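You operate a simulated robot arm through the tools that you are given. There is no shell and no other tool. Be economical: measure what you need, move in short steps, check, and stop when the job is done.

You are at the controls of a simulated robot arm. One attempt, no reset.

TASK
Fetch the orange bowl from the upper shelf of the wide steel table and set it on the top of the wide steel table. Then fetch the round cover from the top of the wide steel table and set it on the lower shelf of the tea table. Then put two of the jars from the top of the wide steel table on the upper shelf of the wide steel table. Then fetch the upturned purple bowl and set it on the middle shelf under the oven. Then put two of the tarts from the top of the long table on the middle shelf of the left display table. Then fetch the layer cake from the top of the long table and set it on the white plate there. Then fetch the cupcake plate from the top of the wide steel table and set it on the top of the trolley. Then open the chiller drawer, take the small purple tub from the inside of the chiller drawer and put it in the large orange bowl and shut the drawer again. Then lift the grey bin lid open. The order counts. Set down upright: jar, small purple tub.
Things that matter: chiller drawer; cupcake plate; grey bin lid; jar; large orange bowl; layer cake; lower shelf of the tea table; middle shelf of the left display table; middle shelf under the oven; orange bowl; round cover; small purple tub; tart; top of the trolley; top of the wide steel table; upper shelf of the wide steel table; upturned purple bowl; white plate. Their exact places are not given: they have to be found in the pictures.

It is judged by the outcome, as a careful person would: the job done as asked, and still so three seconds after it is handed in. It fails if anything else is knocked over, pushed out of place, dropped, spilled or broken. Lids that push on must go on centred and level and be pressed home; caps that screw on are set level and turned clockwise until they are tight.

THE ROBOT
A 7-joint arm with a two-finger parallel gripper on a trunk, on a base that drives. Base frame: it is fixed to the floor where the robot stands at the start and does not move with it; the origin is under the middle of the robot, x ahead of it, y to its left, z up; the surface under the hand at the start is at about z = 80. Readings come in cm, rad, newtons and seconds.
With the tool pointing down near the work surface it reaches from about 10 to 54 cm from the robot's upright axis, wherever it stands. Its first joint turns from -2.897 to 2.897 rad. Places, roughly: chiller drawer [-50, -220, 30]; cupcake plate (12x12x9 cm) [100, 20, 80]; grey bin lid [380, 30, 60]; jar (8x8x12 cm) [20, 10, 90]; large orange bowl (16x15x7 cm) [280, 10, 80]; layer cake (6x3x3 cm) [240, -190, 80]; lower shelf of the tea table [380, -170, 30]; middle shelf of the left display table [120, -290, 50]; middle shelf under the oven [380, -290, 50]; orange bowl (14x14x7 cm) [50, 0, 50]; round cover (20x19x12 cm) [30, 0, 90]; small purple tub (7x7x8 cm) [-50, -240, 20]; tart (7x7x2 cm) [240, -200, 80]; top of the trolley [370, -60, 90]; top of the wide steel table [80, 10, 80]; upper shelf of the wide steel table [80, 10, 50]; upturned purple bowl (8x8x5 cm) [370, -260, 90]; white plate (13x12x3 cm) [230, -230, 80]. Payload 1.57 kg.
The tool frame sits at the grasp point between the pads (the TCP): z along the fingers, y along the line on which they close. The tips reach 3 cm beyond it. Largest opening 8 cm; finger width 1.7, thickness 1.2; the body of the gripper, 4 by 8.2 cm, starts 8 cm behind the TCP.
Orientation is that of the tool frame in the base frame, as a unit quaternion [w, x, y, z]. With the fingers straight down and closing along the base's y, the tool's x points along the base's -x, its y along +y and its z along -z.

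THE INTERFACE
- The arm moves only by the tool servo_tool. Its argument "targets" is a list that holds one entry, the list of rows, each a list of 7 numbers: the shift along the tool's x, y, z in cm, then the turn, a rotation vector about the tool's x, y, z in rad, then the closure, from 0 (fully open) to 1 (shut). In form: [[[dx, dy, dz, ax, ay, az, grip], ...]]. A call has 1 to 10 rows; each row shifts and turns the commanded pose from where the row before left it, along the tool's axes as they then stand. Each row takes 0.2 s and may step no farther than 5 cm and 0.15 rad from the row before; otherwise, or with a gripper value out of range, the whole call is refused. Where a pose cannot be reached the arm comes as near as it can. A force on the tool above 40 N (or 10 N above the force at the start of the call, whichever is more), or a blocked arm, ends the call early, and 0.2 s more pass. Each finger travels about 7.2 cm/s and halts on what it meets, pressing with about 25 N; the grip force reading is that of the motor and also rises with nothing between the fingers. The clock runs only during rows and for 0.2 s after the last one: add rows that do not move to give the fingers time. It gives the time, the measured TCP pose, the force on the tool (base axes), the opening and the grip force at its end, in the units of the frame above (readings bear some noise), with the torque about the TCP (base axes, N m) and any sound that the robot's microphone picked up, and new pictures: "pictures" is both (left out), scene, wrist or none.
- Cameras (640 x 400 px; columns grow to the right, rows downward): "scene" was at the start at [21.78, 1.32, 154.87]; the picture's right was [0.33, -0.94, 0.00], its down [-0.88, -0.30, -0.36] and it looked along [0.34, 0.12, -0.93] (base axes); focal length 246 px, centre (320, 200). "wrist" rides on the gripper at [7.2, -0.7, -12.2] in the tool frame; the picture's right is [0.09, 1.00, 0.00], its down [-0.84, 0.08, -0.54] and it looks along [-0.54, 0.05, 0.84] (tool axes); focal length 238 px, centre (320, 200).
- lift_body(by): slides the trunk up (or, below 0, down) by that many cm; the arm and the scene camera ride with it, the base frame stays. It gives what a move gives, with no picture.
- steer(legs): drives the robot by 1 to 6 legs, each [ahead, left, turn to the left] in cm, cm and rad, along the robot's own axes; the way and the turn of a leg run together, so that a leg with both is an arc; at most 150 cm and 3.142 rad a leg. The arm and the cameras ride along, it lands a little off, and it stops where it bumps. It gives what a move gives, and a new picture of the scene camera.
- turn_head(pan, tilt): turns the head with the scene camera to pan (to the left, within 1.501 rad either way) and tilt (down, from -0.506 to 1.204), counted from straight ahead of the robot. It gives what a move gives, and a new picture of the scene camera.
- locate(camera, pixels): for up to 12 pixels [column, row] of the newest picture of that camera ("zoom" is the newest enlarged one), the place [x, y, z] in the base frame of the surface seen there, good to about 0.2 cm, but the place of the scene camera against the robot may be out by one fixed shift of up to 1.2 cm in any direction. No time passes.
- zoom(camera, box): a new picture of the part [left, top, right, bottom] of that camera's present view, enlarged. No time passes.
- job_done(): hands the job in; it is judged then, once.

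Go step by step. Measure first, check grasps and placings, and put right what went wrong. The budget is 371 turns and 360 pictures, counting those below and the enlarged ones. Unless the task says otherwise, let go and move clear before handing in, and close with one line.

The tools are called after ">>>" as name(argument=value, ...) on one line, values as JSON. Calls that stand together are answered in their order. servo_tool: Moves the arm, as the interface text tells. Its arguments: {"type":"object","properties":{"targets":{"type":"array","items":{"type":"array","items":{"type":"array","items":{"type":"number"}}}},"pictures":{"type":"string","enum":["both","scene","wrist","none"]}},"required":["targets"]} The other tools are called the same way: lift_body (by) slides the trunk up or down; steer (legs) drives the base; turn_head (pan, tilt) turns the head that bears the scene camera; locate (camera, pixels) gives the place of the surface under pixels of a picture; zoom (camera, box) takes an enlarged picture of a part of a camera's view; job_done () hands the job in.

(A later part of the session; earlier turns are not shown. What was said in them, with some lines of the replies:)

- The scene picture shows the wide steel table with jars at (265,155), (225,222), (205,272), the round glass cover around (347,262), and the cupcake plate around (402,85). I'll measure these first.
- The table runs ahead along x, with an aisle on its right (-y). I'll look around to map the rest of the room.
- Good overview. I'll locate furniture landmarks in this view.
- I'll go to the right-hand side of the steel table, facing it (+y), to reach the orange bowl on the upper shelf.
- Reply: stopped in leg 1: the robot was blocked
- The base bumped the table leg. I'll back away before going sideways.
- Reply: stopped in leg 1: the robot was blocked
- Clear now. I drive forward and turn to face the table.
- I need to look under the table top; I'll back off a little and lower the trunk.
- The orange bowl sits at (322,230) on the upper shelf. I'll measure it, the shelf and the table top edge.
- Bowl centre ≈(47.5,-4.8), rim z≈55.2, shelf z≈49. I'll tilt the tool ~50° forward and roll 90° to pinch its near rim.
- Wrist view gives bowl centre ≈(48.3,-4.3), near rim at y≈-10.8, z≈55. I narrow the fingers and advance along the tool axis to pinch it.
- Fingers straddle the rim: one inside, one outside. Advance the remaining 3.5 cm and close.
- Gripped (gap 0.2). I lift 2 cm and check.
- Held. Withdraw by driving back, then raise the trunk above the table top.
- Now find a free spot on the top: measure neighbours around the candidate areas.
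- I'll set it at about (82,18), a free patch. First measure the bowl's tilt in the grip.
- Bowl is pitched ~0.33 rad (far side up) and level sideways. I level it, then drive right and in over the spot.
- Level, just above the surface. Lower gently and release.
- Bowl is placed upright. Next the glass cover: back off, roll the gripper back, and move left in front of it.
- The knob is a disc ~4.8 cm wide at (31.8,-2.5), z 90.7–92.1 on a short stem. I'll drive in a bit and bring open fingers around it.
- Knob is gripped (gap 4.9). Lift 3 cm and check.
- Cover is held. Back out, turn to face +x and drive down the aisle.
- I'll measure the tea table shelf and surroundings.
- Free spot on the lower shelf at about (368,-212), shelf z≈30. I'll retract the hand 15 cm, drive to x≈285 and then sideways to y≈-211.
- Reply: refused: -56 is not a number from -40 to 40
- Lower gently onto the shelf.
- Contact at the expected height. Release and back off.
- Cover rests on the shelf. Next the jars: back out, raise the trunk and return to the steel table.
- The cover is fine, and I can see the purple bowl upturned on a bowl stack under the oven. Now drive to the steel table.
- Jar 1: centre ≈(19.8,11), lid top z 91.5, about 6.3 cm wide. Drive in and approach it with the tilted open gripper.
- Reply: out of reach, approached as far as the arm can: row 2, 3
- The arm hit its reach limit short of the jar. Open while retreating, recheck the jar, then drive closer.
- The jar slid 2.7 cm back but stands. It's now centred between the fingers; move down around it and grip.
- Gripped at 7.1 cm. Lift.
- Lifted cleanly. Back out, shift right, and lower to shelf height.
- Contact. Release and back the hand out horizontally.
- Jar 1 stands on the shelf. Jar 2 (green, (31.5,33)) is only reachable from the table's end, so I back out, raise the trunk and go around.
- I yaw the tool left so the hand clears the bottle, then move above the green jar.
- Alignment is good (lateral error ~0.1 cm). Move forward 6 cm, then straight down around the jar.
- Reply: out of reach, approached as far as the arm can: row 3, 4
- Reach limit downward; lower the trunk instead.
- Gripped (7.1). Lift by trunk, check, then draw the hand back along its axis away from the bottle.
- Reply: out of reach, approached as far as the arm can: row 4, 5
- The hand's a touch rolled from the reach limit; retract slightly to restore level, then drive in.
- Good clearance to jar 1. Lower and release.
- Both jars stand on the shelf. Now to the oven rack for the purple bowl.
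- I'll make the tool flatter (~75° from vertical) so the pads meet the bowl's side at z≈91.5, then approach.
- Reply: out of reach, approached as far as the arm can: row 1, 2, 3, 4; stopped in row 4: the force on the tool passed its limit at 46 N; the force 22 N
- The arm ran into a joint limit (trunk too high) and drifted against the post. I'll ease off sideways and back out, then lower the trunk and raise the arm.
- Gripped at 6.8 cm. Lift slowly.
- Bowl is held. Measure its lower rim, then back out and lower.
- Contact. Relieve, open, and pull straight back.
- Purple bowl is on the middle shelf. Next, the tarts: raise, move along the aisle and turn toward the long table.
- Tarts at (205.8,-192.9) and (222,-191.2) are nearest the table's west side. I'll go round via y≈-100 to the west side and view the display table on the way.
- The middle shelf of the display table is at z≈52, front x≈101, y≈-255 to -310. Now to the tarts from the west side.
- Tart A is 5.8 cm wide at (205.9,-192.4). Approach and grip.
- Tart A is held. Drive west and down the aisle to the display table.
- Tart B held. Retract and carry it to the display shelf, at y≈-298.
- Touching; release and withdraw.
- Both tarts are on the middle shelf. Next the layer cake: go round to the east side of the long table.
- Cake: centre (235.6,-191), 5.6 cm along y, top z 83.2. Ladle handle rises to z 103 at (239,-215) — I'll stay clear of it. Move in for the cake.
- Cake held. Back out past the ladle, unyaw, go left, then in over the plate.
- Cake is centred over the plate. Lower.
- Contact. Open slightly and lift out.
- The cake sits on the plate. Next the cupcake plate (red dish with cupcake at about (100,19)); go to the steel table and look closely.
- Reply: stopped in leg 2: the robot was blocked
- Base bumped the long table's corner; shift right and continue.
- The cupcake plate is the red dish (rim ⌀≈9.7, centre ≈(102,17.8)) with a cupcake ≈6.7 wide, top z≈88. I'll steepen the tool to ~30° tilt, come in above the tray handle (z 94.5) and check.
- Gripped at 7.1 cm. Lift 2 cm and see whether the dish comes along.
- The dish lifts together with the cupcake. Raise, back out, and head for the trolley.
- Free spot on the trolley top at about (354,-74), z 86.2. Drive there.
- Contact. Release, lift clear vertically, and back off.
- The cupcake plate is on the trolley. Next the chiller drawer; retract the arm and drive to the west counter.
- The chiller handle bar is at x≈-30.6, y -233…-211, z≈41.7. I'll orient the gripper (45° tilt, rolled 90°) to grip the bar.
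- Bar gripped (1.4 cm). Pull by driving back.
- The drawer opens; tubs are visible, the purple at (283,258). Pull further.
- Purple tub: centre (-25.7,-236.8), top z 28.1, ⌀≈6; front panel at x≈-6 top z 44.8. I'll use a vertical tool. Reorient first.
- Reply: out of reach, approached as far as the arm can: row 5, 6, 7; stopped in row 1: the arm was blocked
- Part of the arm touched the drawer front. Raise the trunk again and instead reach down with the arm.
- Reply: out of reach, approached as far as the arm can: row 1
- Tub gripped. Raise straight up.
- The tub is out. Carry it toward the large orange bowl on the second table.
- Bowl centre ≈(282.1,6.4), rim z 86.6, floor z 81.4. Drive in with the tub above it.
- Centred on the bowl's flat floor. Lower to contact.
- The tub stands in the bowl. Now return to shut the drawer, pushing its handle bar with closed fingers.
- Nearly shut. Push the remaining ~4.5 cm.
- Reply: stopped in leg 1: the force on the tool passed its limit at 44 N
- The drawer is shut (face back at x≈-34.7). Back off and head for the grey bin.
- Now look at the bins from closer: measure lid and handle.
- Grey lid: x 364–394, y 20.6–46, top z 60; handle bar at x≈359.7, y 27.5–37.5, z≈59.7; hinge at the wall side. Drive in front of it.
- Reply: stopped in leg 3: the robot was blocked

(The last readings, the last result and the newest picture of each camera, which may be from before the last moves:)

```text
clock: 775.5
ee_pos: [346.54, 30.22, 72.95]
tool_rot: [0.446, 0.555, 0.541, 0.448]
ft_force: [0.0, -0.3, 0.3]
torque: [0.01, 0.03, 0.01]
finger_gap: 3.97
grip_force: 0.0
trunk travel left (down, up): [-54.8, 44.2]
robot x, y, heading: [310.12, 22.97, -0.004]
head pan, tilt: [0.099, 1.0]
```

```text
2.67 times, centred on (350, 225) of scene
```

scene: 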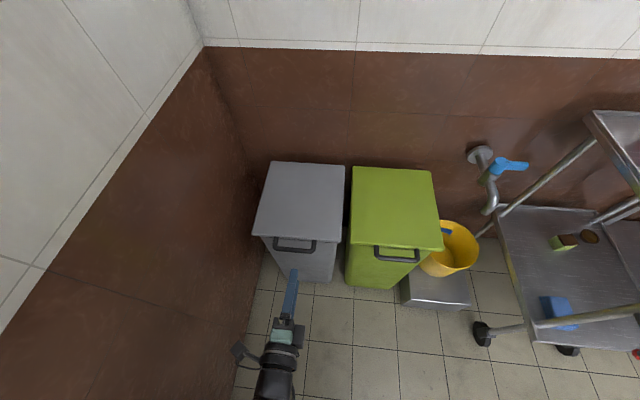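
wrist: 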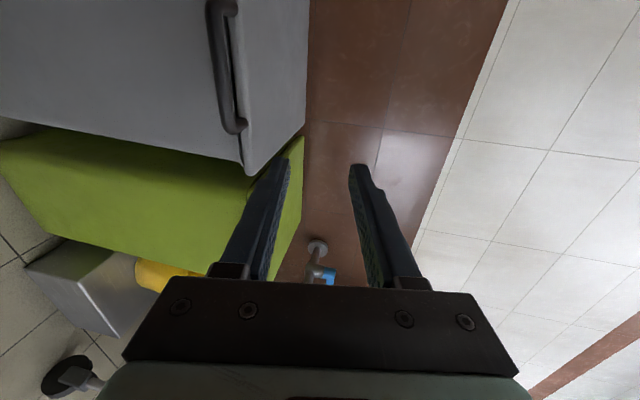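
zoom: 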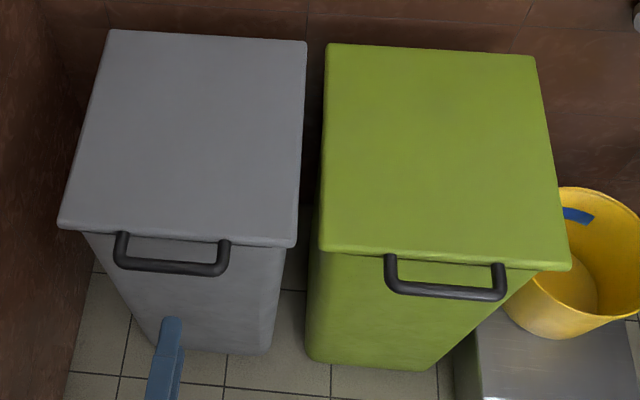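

>>> lift_body(by=-13.4)

>>> servo_tool(targets=[[[2.8, 0, 0, 0, 0, 0, 0.5], [0, 0, 0, 0, 0, 0, 0.5]]], pictures="none")

>>> steer(legs=[[8, 0, 0]])

>>> servo_tool(targets=[[[0, 0, 0, 0, 0, 0, 0.5]]], pictures="wrist")

>>> locate(camera="wrist", pixels=[[306, 60], [310, 100], [320, 60], [290, 60], [330, 100]])

```text
clock: 777.1
ee_pos: [346.89, 30.38, 59.49]
tool_rot: [0.444, 0.557, 0.541, 0.447]
ft_force: [0.1, 0.6, -1.0]
torque: [-0.01, 0.01, 0.06]
finger_gap: 4.03
grip_force: 0.1
trunk travel left (down, up): [-41.4, 57.6]
robot x, y, heading: [309.44, 22.72, 0.001]
head pan, tilt: [0.099, 1.0]
```

```text
clock: 777.7
ee_pos: [346.66, 33.25, 59.36]
tool_rot: [0.442, 0.557, 0.542, 0.448]
ft_force: [0.1, -0.5, -0.5]
torque: [-0.05, 0.0, -0.03]
finger_gap: 3.97
grip_force: 0.1
trunk travel left (down, up): [-41.4, 57.6]
robot x, y, heading: [309.6, 23.1, 0.004]
head pan, tilt: [0.099, 1.0]
```

```text
clock: 778.5
ee_pos: [347.28, 32.98, 59.63]
tool_rot: [0.446, 0.554, 0.541, 0.449]
ft_force: [-0.3, -0.5, 0.1]
torque: [-0.02, 0.01, 0.02]
finger_gap: 4.0
grip_force: 0.1
trunk travel left (down, up): [-41.4, 57.6]
robot x, y, heading: [310.55, 22.59, -0.004]
head pan, tilt: [0.099, 1.0]
stopped in leg 1: the robot was blocked; the commanded pose is now the measured one
```

scene: 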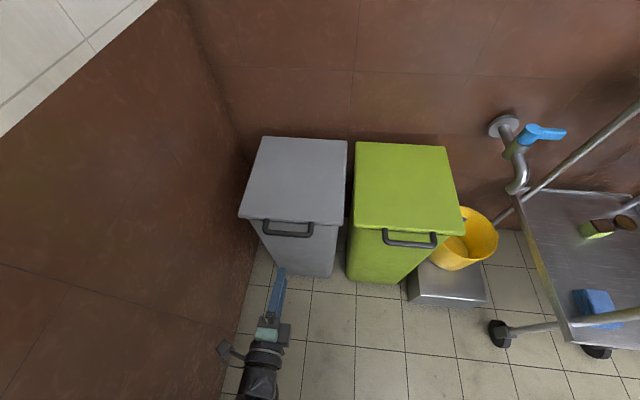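

```text
clock: 778.9
ee_pos: [347.32, 33.24, 59.74]
tool_rot: [0.446, 0.555, 0.54, 0.449]
ft_force: [-0.6, -0.2, 0.2]
torque: [-0.01, 0.01, 0.03]
finger_gap: 3.98
grip_force: 0.1
trunk travel left (down, up): [-41.4, 57.6]
robot x, y, heading: [310.91, 23.13, -0.002]
head pan, tilt: [0.099, 1.0]
```

wrist: 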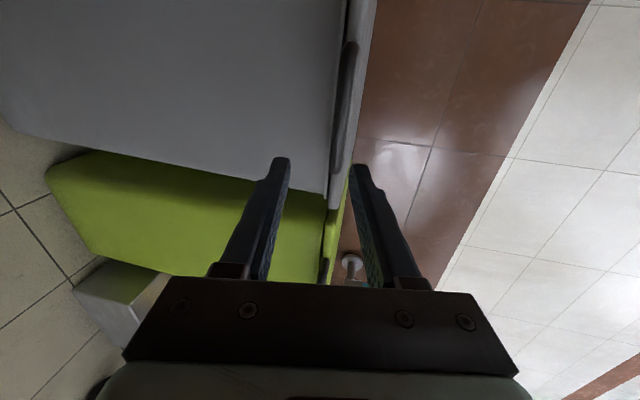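

```text
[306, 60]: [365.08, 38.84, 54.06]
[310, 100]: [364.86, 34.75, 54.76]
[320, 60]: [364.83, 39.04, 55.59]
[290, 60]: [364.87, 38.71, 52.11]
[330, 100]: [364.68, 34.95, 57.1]
```

>>> steer(legs=[[0, -3.5, 0], [8, 0, 0]])

>>> servo_tool(targets=[[[0, 0, 0, 0, 0, 0, 0.5]]], pictures="wrist")

```text
clock: 780.4
ee_pos: [355.3, 30.22, 59.46]
tool_rot: [0.45, 0.55, 0.546, 0.444]
ft_force: [0.2, -0.2, -0.5]
torque: [0.0, -0.01, 0.01]
finger_gap: 4.03
grip_force: 0.2
trunk travel left (down, up): [-41.4, 57.6]
robot x, y, heading: [318.61, 18.91, 0.002]
head pan, tilt: [0.099, 1.0]
```

scene: 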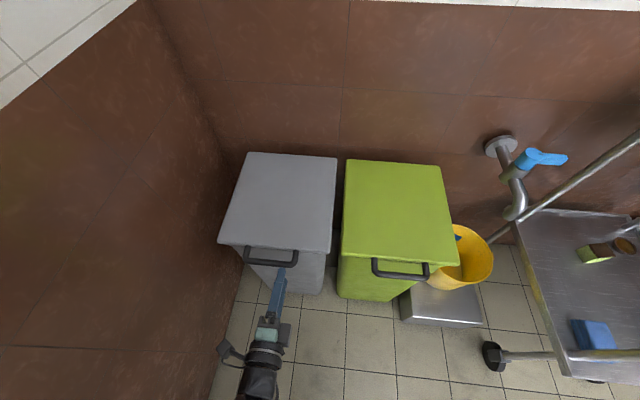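

```text
clock: 780.8
ee_pos: [355.26, 30.19, 59.5]
tool_rot: [0.45, 0.55, 0.546, 0.443]
ft_force: [-0.5, -0.4, 0.7]
torque: [0.03, -0.03, -0.02]
finger_gap: 3.98
grip_force: 0.1
trunk travel left (down, up): [-41.4, 57.6]
robot x, y, heading: [318.49, 19.23, 0.003]
head pan, tilt: [0.099, 1.0]
```

wrist: 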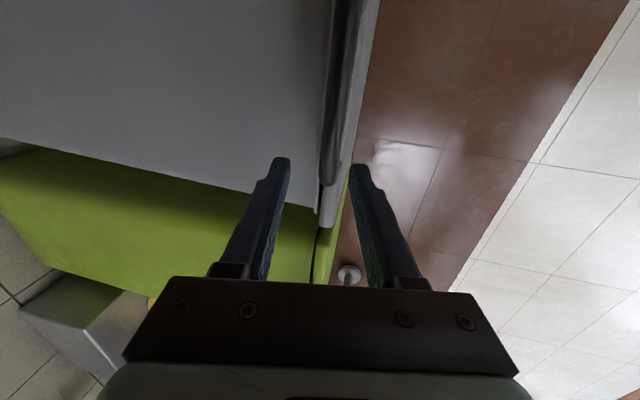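

>>> servo_tool(targets=[[[2, 0.35, 1.2, 0, 0, 0, 0.5], [0, 0.35, 1.4, 0, 0, 0, 0.5], [0, 0.2, 1.4, 0, 0, 0, 0.5], [0, 0, 0, 0, 0, 0, 0.5]]], pictures="wrist")

>>> zoom(camera="scene", box=[200, 200, 340, 340])

```text
clock: 781.8
ee_pos: [359.32, 32.0, 59.79]
tool_rot: [0.45, 0.551, 0.546, 0.443]
ft_force: [0.3, -0.1, -0.3]
torque: [-0.02, 0.01, 0.02]
finger_gap: 4.0
grip_force: 0.1
trunk travel left (down, up): [-41.4, 57.6]
robot x, y, heading: [318.86, 19.19, 0.001]
head pan, tilt: [0.099, 1.0]
```

wrist: 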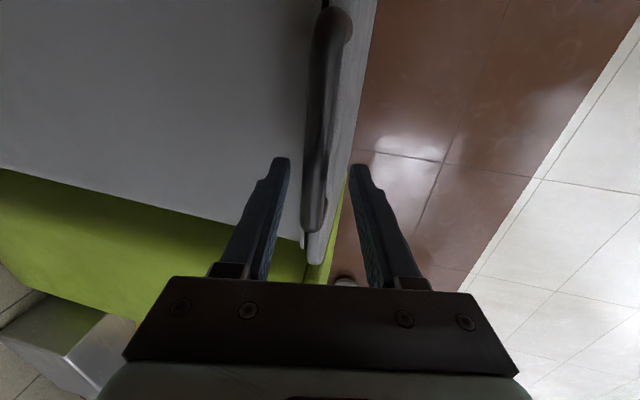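

```text
2.86 times, centred on (270, 270) of scene
```

zoom: 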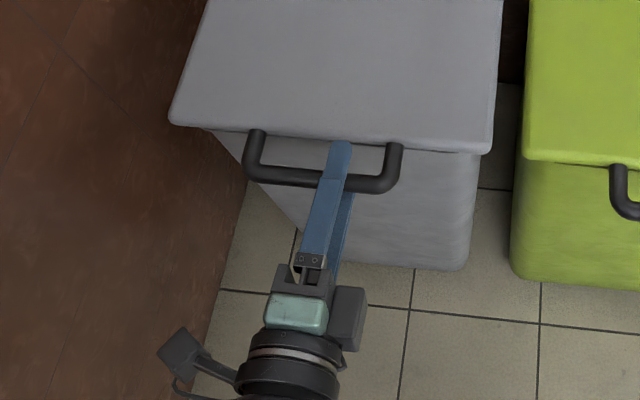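

Fingers straddle the handle bar. Close.

>>> servo_tool(targets=[[[0, 0, 0, 0, 0, 0, 0.7], [0, 0, 0, 0, 0, 0, 0.85], [0, 0, 0, 0, 0, 0, 1], [0, 0, 0, 0, 0, 0, 1]]], pictures="none")

```text
clock: 782.8
ee_pos: [359.37, 31.92, 59.79]
tool_rot: [0.449, 0.551, 0.546, 0.443]
ft_force: [-5.8, -1.3, -2.7]
torque: [-0.01, 0.22, 0.17]
finger_gap: 1.55
grip_force: 31.2
trunk travel left (down, up): [-41.4, 57.6]
robot x, y, heading: [318.86, 19.52, 0.003]
head pan, tilt: [0.099, 1.0]
```

Gripped. Lift along the hinge arc, rotating the tool with the lid.

>>> servo_tool(targets=[[[0, 2.0, -0.3, 0.06, 0, 0, 1], [0, 2.06, -0.25, 0.06, 0, 0, 1], [0, 2.06, -0.25, 0.06, 0, 0, 1], [0, 2.06, -0.25, 0.06, 0, 0, 1], [0, 0, 0, 0, 0, 0, 1]]], pictures="scene")

```text
clock: 784.0
ee_pos: [360.71, 31.98, 67.79]
tool_rot: [0.381, 0.6, 0.595, 0.375]
ft_force: [-29.7, 0.2, 5.2]
torque: [-0.07, 0.1, 0.16]
finger_gap: 1.57
grip_force: 30.9
trunk travel left (down, up): [-41.4, 57.6]
robot x, y, heading: [318.57, 19.21, -0.003]
head pan, tilt: [0.099, 1.0]
```

scene: 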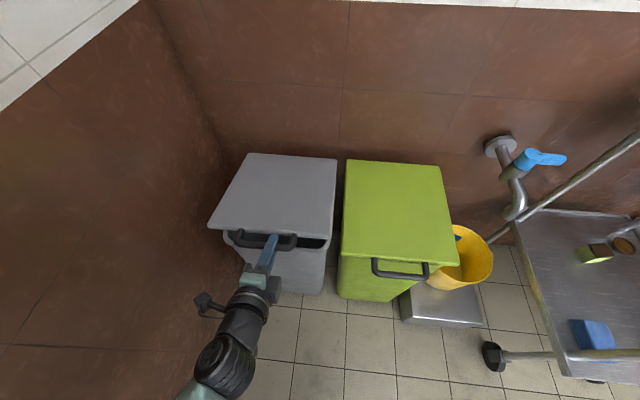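

>>> servo_tool(targets=[[[0, -0.1, -0.5, 0, 0, 0, 1], [0, 2.06, -0.45, 0.06, 0, 0, 1], [0, 2.06, -0.45, 0.06, 0, 0, 1], [0, 2.06, -0.45, 0.06, 0, 0, 1], [0, 0, 0, 0, 0, 0, 1]]], pictures="none")

```text
clock: 785.2
ee_pos: [362.07, 32.03, 73.7]
tool_rot: [0.324, 0.633, 0.627, 0.318]
ft_force: [26.8, -1.6, -14.2]
torque: [-0.23, -0.04, 0.0]
finger_gap: 1.58
grip_force: 31.2
trunk travel left (down, up): [-41.4, 57.6]
robot x, y, heading: [318.89, 19.0, 0.0]
head pan, tilt: [0.099, 1.0]
```

>>> servo_tool(targets=[[[0, 0.1, 0.45, 0, 0, 0, 1], [0, 2.06, -0.3, 0.06, 0, 0, 1], [0, 2.06, -0.3, 0.06, 0, 0, 1], [0, 0, 0, 0, 0, 0, 1]]], pictures="none")

```text
clock: 786.2
ee_pos: [364.32, 32.04, 77.37]
tool_rot: [0.289, 0.65, 0.644, 0.282]
ft_force: [-26.3, -4.6, 14.1]
torque: [-0.33, 0.11, 0.14]
finger_gap: 1.58
grip_force: 31.1
trunk travel left (down, up): [-41.4, 57.6]
robot x, y, heading: [318.92, 19.28, 0.005]
head pan, tilt: [0.099, 1.0]
```

>>> servo_tool(targets=[[[0, 0, -0.33, 0, 0, 0, 1], [0, 2.06, -0.4, 0.06, 0, 0, 1], [0, 2.06, -0.4, 0.06, 0, 0, 1], [0, 0, 0, 0, 0, 0, 1]]], pictures="scene")

```text
clock: 787.2
ee_pos: [366.74, 32.01, 80.93]
tool_rot: [0.247, 0.667, 0.66, 0.242]
ft_force: [3.7, -8.1, -3.1]
torque: [0.02, -0.05, 0.34]
finger_gap: 1.58
grip_force: 32.0
trunk travel left (down, up): [-41.4, 57.6]
robot x, y, heading: [318.48, 19.53, -0.0]
head pan, tilt: [0.099, 1.0]
```

scene: 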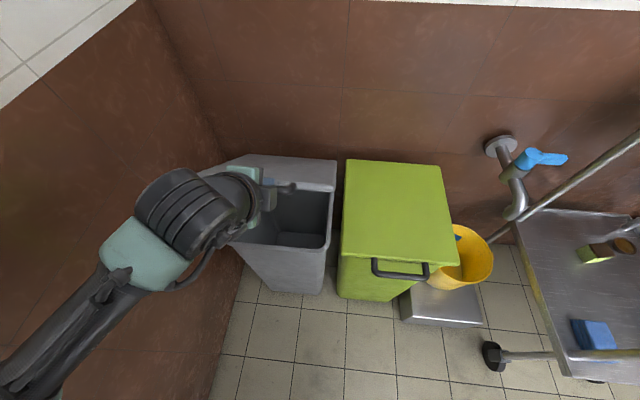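

Lid is at ~37°. To go further I need to drive forward too, so I loosen the grip a bit so the bar can slide along the fingers (lower finger supports it).

>>> servo_tool(targets=[[[0, 0, 0, 0, 0, 0, 0.75], [0, 0, 0, 0, 0, 0, 0.62], [0, 0, 0.8, 0, 0, 0, 0.62], [0, 0, 0, 0, 0, 0, 0.62]]], pictures="wrist")

```text
clock: 788.2
ee_pos: [367.23, 32.14, 80.52]
tool_rot: [0.247, 0.666, 0.661, 0.243]
ft_force: [0.7, 0.1, -0.4]
torque: [0.01, -0.01, -0.03]
finger_gap: 3.04
grip_force: 0.1
trunk travel left (down, up): [-41.4, 57.6]
robot x, y, heading: [318.68, 19.04, -0.002]
head pan, tilt: [0.099, 1.0]
```

wrist: 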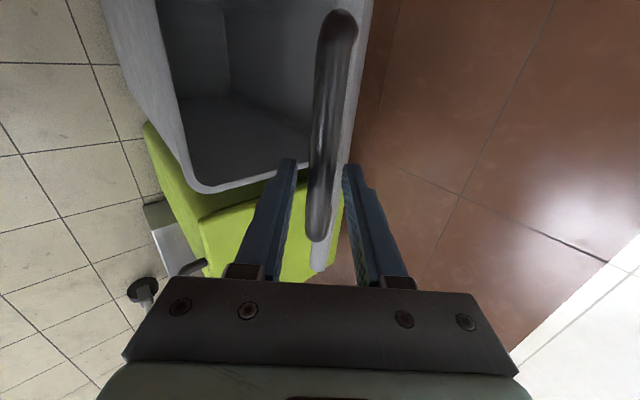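

The lid stays where it is by itself (zero force, play on both sides). Continue raising in small steps of trunk and drive.

>>> lift_body(by=4)

>>> steer(legs=[[4, 0, 0]])

>>> lift_body(by=4)

>>> steer(legs=[[4, 0, 0]])

>>> servo_tool(targets=[[[0, 0, 0, 0, 0, 0, 0.62]]], pictures="wrist")

```text
clock: 789.0
ee_pos: [367.11, 32.08, 84.42]
tool_rot: [0.248, 0.666, 0.66, 0.243]
ft_force: [0.2, 0.9, 0.0]
torque: [-0.01, 0.0, 0.0]
finger_gap: 3.01
grip_force: 0.0
trunk travel left (down, up): [-45.4, 53.6]
robot x, y, heading: [318.65, 18.97, -0.001]
head pan, tilt: [0.099, 1.0]
```

```text
clock: 789.9
ee_pos: [371.02, 32.21, 84.44]
tool_rot: [0.247, 0.666, 0.66, 0.243]
ft_force: [0.0, -0.6, -1.1]
torque: [-0.03, 0.01, 0.01]
finger_gap: 3.03
grip_force: 0.1
trunk travel left (down, up): [-45.4, 53.6]
robot x, y, heading: [322.96, 19.07, 0.005]
head pan, tilt: [0.099, 1.0]
```

scene: 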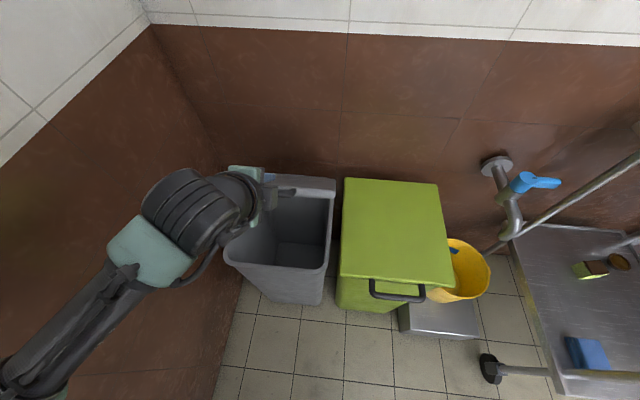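

```text
clock: 790.7
ee_pos: [370.99, 32.13, 88.53]
tool_rot: [0.248, 0.666, 0.66, 0.242]
ft_force: [-0.1, 0.7, 0.2]
torque: [0.0, -0.02, 0.01]
finger_gap: 3.03
grip_force: 0.1
trunk travel left (down, up): [-49.4, 49.6]
robot x, y, heading: [322.4, 19.38, 0.002]
head pan, tilt: [0.099, 1.0]
```

```text
clock: 791.6
ee_pos: [374.75, 32.29, 88.35]
tool_rot: [0.247, 0.666, 0.661, 0.243]
ft_force: [-0.1, 0.2, -0.4]
torque: [-0.01, -0.01, 0.0]
finger_gap: 3.09
grip_force: 0.1
trunk travel left (down, up): [-49.4, 49.6]
robot x, y, heading: [326.42, 18.86, 0.001]
head pan, tilt: [0.099, 1.0]
```

scene: 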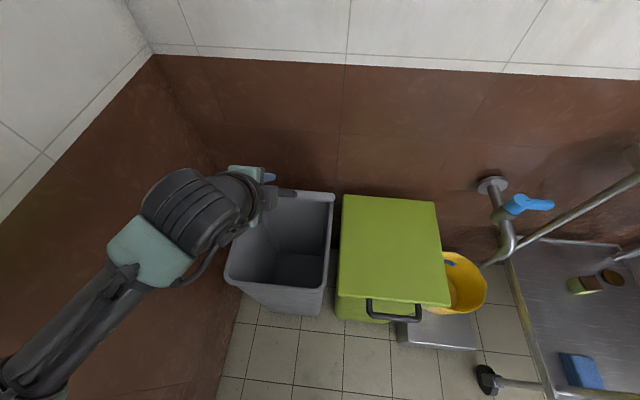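

```text
clock: 792.0
ee_pos: [374.87, 32.1, 88.61]
tool_rot: [0.247, 0.666, 0.66, 0.243]
ft_force: [0.1, 0.2, -0.9]
torque: [-0.01, -0.01, -0.01]
finger_gap: 3.03
grip_force: 0.0
trunk travel left (down, up): [-49.4, 49.6]
robot x, y, heading: [326.43, 19.13, 0.005]
head pan, tilt: [0.099, 1.0]
```

wrist: 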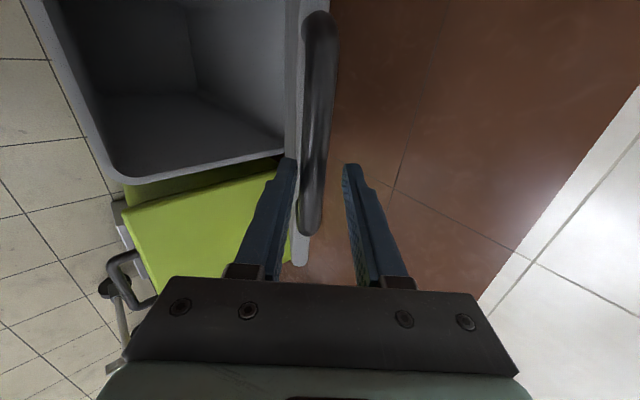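

>>> lift_body(by=2.5)

>>> steer(legs=[[5, 0, 0]])

>>> lift_body(by=1.5)

>>> steer(legs=[[5, 0, 0]])

>>> servo_tool(targets=[[[0, 0, 0, 0, 0, 0, 0.62]]], pictures="wrist")

```text
clock: 792.7
ee_pos: [374.75, 32.17, 91.08]
tool_rot: [0.247, 0.666, 0.66, 0.243]
ft_force: [-0.2, -0.2, 0.3]
torque: [-0.02, 0.02, -0.05]
finger_gap: 3.04
grip_force: 0.0
trunk travel left (down, up): [-51.9, 47.1]
robot x, y, heading: [326.23, 19.32, -0.002]
head pan, tilt: [0.099, 1.0]
```

```text
clock: 793.6
ee_pos: [379.86, 32.41, 91.0]
tool_rot: [0.247, 0.666, 0.661, 0.242]
ft_force: [-0.1, 0.1, -0.5]
torque: [0.0, 0.0, -0.02]
finger_gap: 3.02
grip_force: 0.1
trunk travel left (down, up): [-51.9, 47.1]
robot x, y, heading: [331.53, 19.57, -0.002]
head pan, tilt: [0.099, 1.0]
```

scene: 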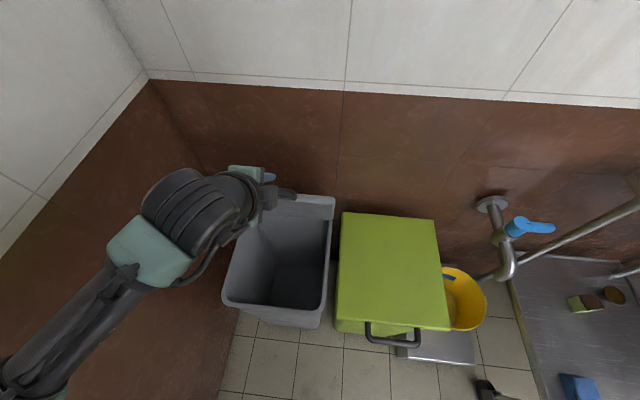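

```text
clock: 794.3
ee_pos: [379.7, 32.24, 92.51]
tool_rot: [0.248, 0.666, 0.661, 0.243]
ft_force: [-0.3, -1.2, 0.0]
torque: [0.0, -0.03, 0.01]
finger_gap: 3.06
grip_force: 0.5
trunk travel left (down, up): [-53.4, 45.6]
robot x, y, heading: [331.25, 19.39, 0.003]
head pan, tilt: [0.099, 1.0]
```

```text
clock: 795.2
ee_pos: [384.81, 32.29, 92.49]
tool_rot: [0.248, 0.665, 0.661, 0.243]
ft_force: [-0.2, 0.9, -0.2]
torque: [-0.02, 0.01, 0.01]
finger_gap: 3.05
grip_force: 0.1
trunk travel left (down, up): [-53.4, 45.6]
robot x, y, heading: [336.18, 19.36, 0.004]
head pan, tilt: [0.099, 1.0]
```

scene: 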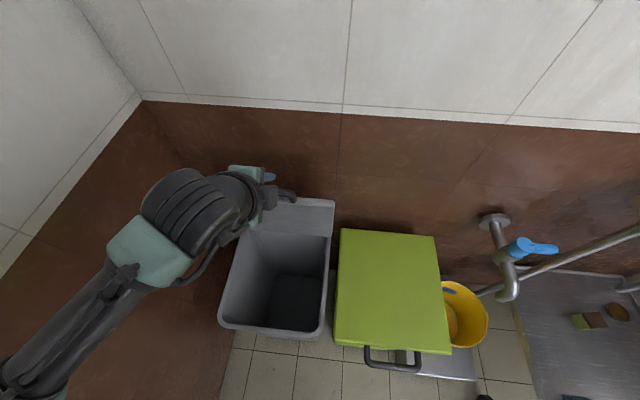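

```text
clock: 795.6
ee_pos: [384.74, 32.43, 92.52]
tool_rot: [0.247, 0.666, 0.661, 0.243]
ft_force: [0.4, 0.0, 0.1]
torque: [0.02, -0.02, -0.03]
finger_gap: 3.03
grip_force: 0.1
trunk travel left (down, up): [-53.4, 45.6]
robot x, y, heading: [336.66, 19.41, 0.008]
head pan, tilt: [0.099, 1.0]
```

wrist: 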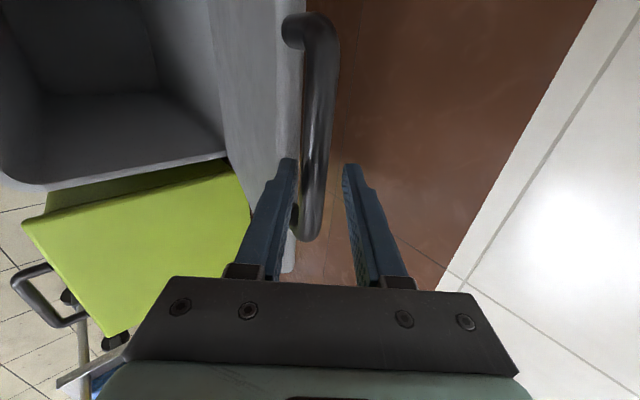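

Lid at ~70–75°. Push it on toward the wall a bit more.

>>> lift_body(by=0.8)

>>> steer(legs=[[4, 0, 0]])

>>> servo_tool(targets=[[[0, 1.3, 1.1, 0, 0, 0, 0.62], [0, 1.3, 1.1, 0, 0, 0, 0.62], [0, 0, 0, 0, 0, 0, 0.62]]], pictures="both")

```text
clock: 796.1
ee_pos: [384.79, 32.33, 93.39]
tool_rot: [0.248, 0.665, 0.661, 0.243]
ft_force: [0.3, 0.4, -0.9]
torque: [0.0, 0.03, 0.02]
finger_gap: 3.17
grip_force: 0.5
trunk travel left (down, up): [-54.2, 44.8]
robot x, y, heading: [336.32, 19.32, 0.003]
head pan, tilt: [0.099, 1.0]
```

```text
clock: 797.0
ee_pos: [388.77, 32.28, 93.25]
tool_rot: [0.247, 0.666, 0.661, 0.242]
ft_force: [-0.4, 1.0, 0.9]
torque: [-0.01, -0.01, -0.02]
finger_gap: 3.05
grip_force: 0.1
trunk travel left (down, up): [-54.2, 44.8]
robot x, y, heading: [340.22, 19.23, 0.004]
head pan, tilt: [0.099, 1.0]
```

scene: 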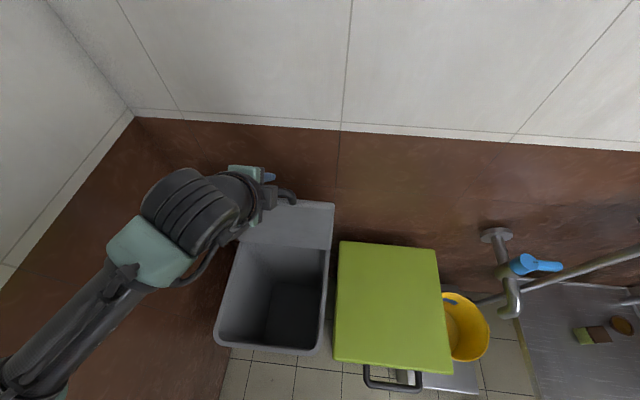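

```text
clock: 797.8
ee_pos: [392.24, 32.4, 93.36]
tool_rot: [0.248, 0.665, 0.661, 0.244]
ft_force: [-0.4, -0.3, 1.2]
torque: [0.04, -0.01, -0.01]
finger_gap: 3.08
grip_force: 0.4
trunk travel left (down, up): [-54.2, 44.8]
robot x, y, heading: [340.36, 19.44, 0.001]
head pan, tilt: [0.099, 1.0]
```

scene: 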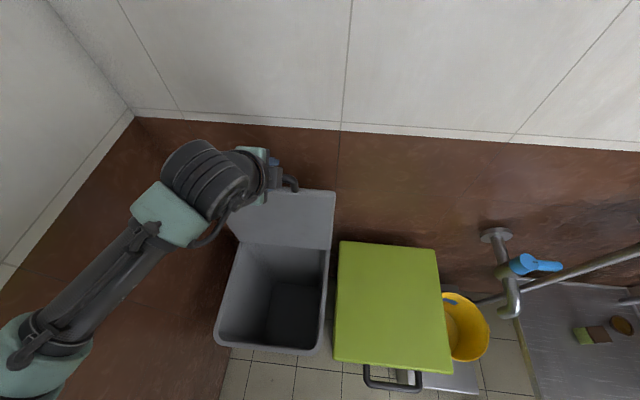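
wrist: 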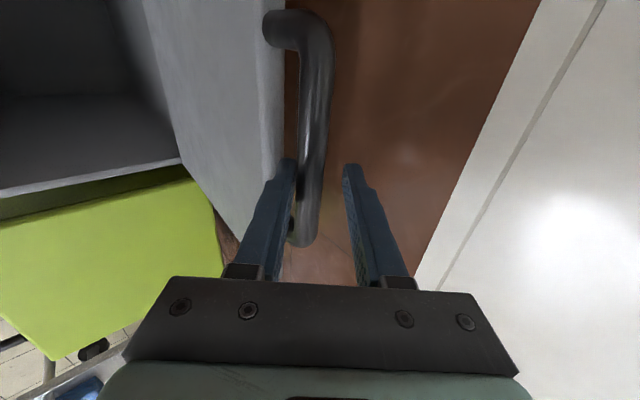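

>>> locate(camera="scene", pixels=[[325, 195], [325, 215], [322, 240], [310, 200], [340, 160]])

>>> locate(camera="wrist", pixels=[[318, 100], [310, 170], [265, 100], [190, 80]])

```text
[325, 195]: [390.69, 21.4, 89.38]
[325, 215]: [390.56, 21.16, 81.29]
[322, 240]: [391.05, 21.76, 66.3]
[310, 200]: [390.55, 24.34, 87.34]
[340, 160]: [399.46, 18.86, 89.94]
```

```text
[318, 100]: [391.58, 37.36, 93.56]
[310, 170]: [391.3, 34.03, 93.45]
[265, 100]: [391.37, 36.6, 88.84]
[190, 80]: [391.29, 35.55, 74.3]
```

The lid is vertical (~90°). Nudge it slightly past vertical, then withdraw.

>>> servo_tool(targets=[[[0, 0.8, 0.5, 0, 0, 0, 0.62], [0, 0.8, 0.5, 0, 0, 0, 0.62], [0, 0, 0, 0, 0, 0, 0.62]]], pictures="none")

>>> locate(camera="scene", pixels=[[325, 195], [322, 235]])

```text
clock: 798.6
ee_pos: [393.83, 32.32, 93.56]
tool_rot: [0.248, 0.666, 0.66, 0.243]
ft_force: [-0.3, 0.8, -2.1]
torque: [0.01, -0.01, -0.02]
finger_gap: 3.23
grip_force: 1.0
trunk travel left (down, up): [-54.2, 44.8]
robot x, y, heading: [340.22, 19.23, -0.001]
head pan, tilt: [0.099, 1.0]
```

```text
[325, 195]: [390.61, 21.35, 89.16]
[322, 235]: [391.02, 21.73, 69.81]
```

>>> servo_tool(targets=[[[0, 0, 0, 0, 0, 0, 0.55], [0, 0, -2, 0, 0, 0, 0.55], [0, 0, -3, 0, 0, 0, 0.55], [0, 0, -4, 0, 0, 0, 0.55], [0, 0, -4, 0, 0, 0, 0.55], [0, 0, 0, 0, 0, 0, 0.55]]], pictures="both")

>>> locate(camera="scene", pixels=[[325, 195], [322, 235], [310, 192], [300, 215]])

```text
clock: 800.0
ee_pos: [385.63, 32.29, 103.6]
tool_rot: [0.247, 0.666, 0.66, 0.243]
ft_force: [0.0, -0.2, 0.5]
torque: [0.01, -0.02, 0.01]
finger_gap: 3.59
grip_force: 0.0
trunk travel left (down, up): [-54.2, 44.8]
robot x, y, heading: [340.75, 19.52, 0.0]
head pan, tilt: [0.099, 1.0]
```

scene: 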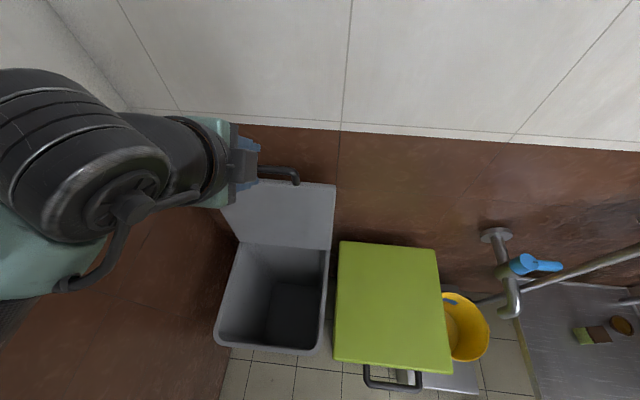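
wrist: 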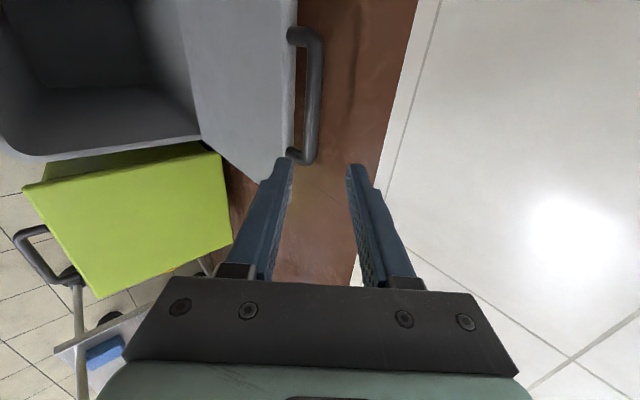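

```text
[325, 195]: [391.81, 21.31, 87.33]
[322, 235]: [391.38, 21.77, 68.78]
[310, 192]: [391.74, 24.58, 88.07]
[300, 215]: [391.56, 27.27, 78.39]
```

Lid stands open past vertical on its own. Back away and confirm.

>>> steer(legs=[[-24, -2, 0]])

>>> turn_head(pan=-0.3, tilt=0.8)

```text
clock: 801.8
ee_pos: [361.52, 29.92, 103.7]
tool_rot: [0.249, 0.668, 0.658, 0.242]
ft_force: [1.3, 0.0, 0.0]
torque: [-0.01, 0.01, 0.02]
finger_gap: 3.62
grip_force: 0.1
trunk travel left (down, up): [-54.2, 44.8]
robot x, y, heading: [316.0, 17.55, -0.008]
head pan, tilt: [0.099, 1.0]
```

scene: 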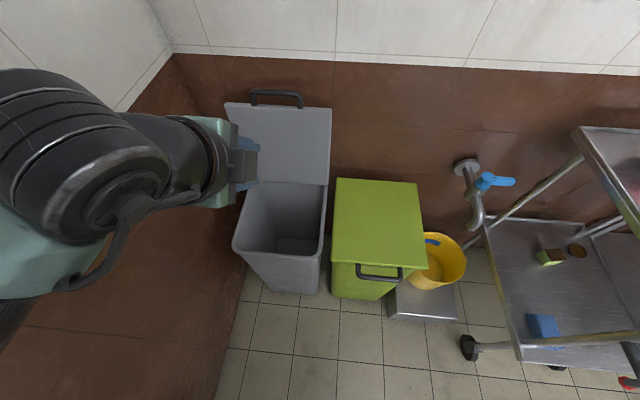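

```text
clock: 802.7
ee_pos: [361.5, 29.95, 103.5]
tool_rot: [0.248, 0.669, 0.657, 0.242]
ft_force: [-0.1, -0.6, 0.2]
torque: [0.0, -0.04, 0.02]
finger_gap: 3.58
grip_force: 0.0
trunk travel left (down, up): [-54.2, 44.8]
robot x, y, heading: [316.07, 17.64, -0.003]
head pan, tilt: [-0.3, 0.799]
```

scene: 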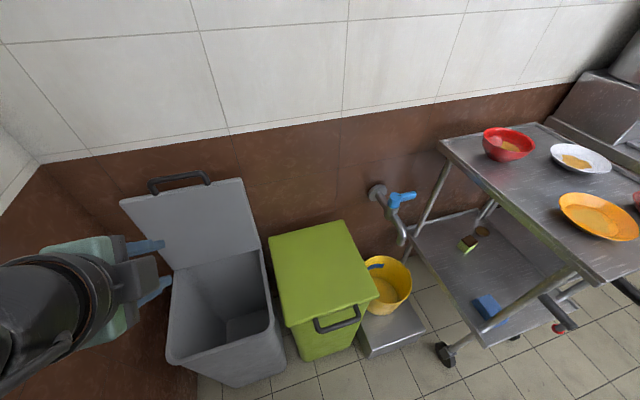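

The grey lid stays open and the arm is clear; every placing was checked as it was made, so I hand the job in.

>>> job_done()

```text
The job is handed in.
```

All nine steps are done in the order you gave, and I checked each one in the pictures as I went.
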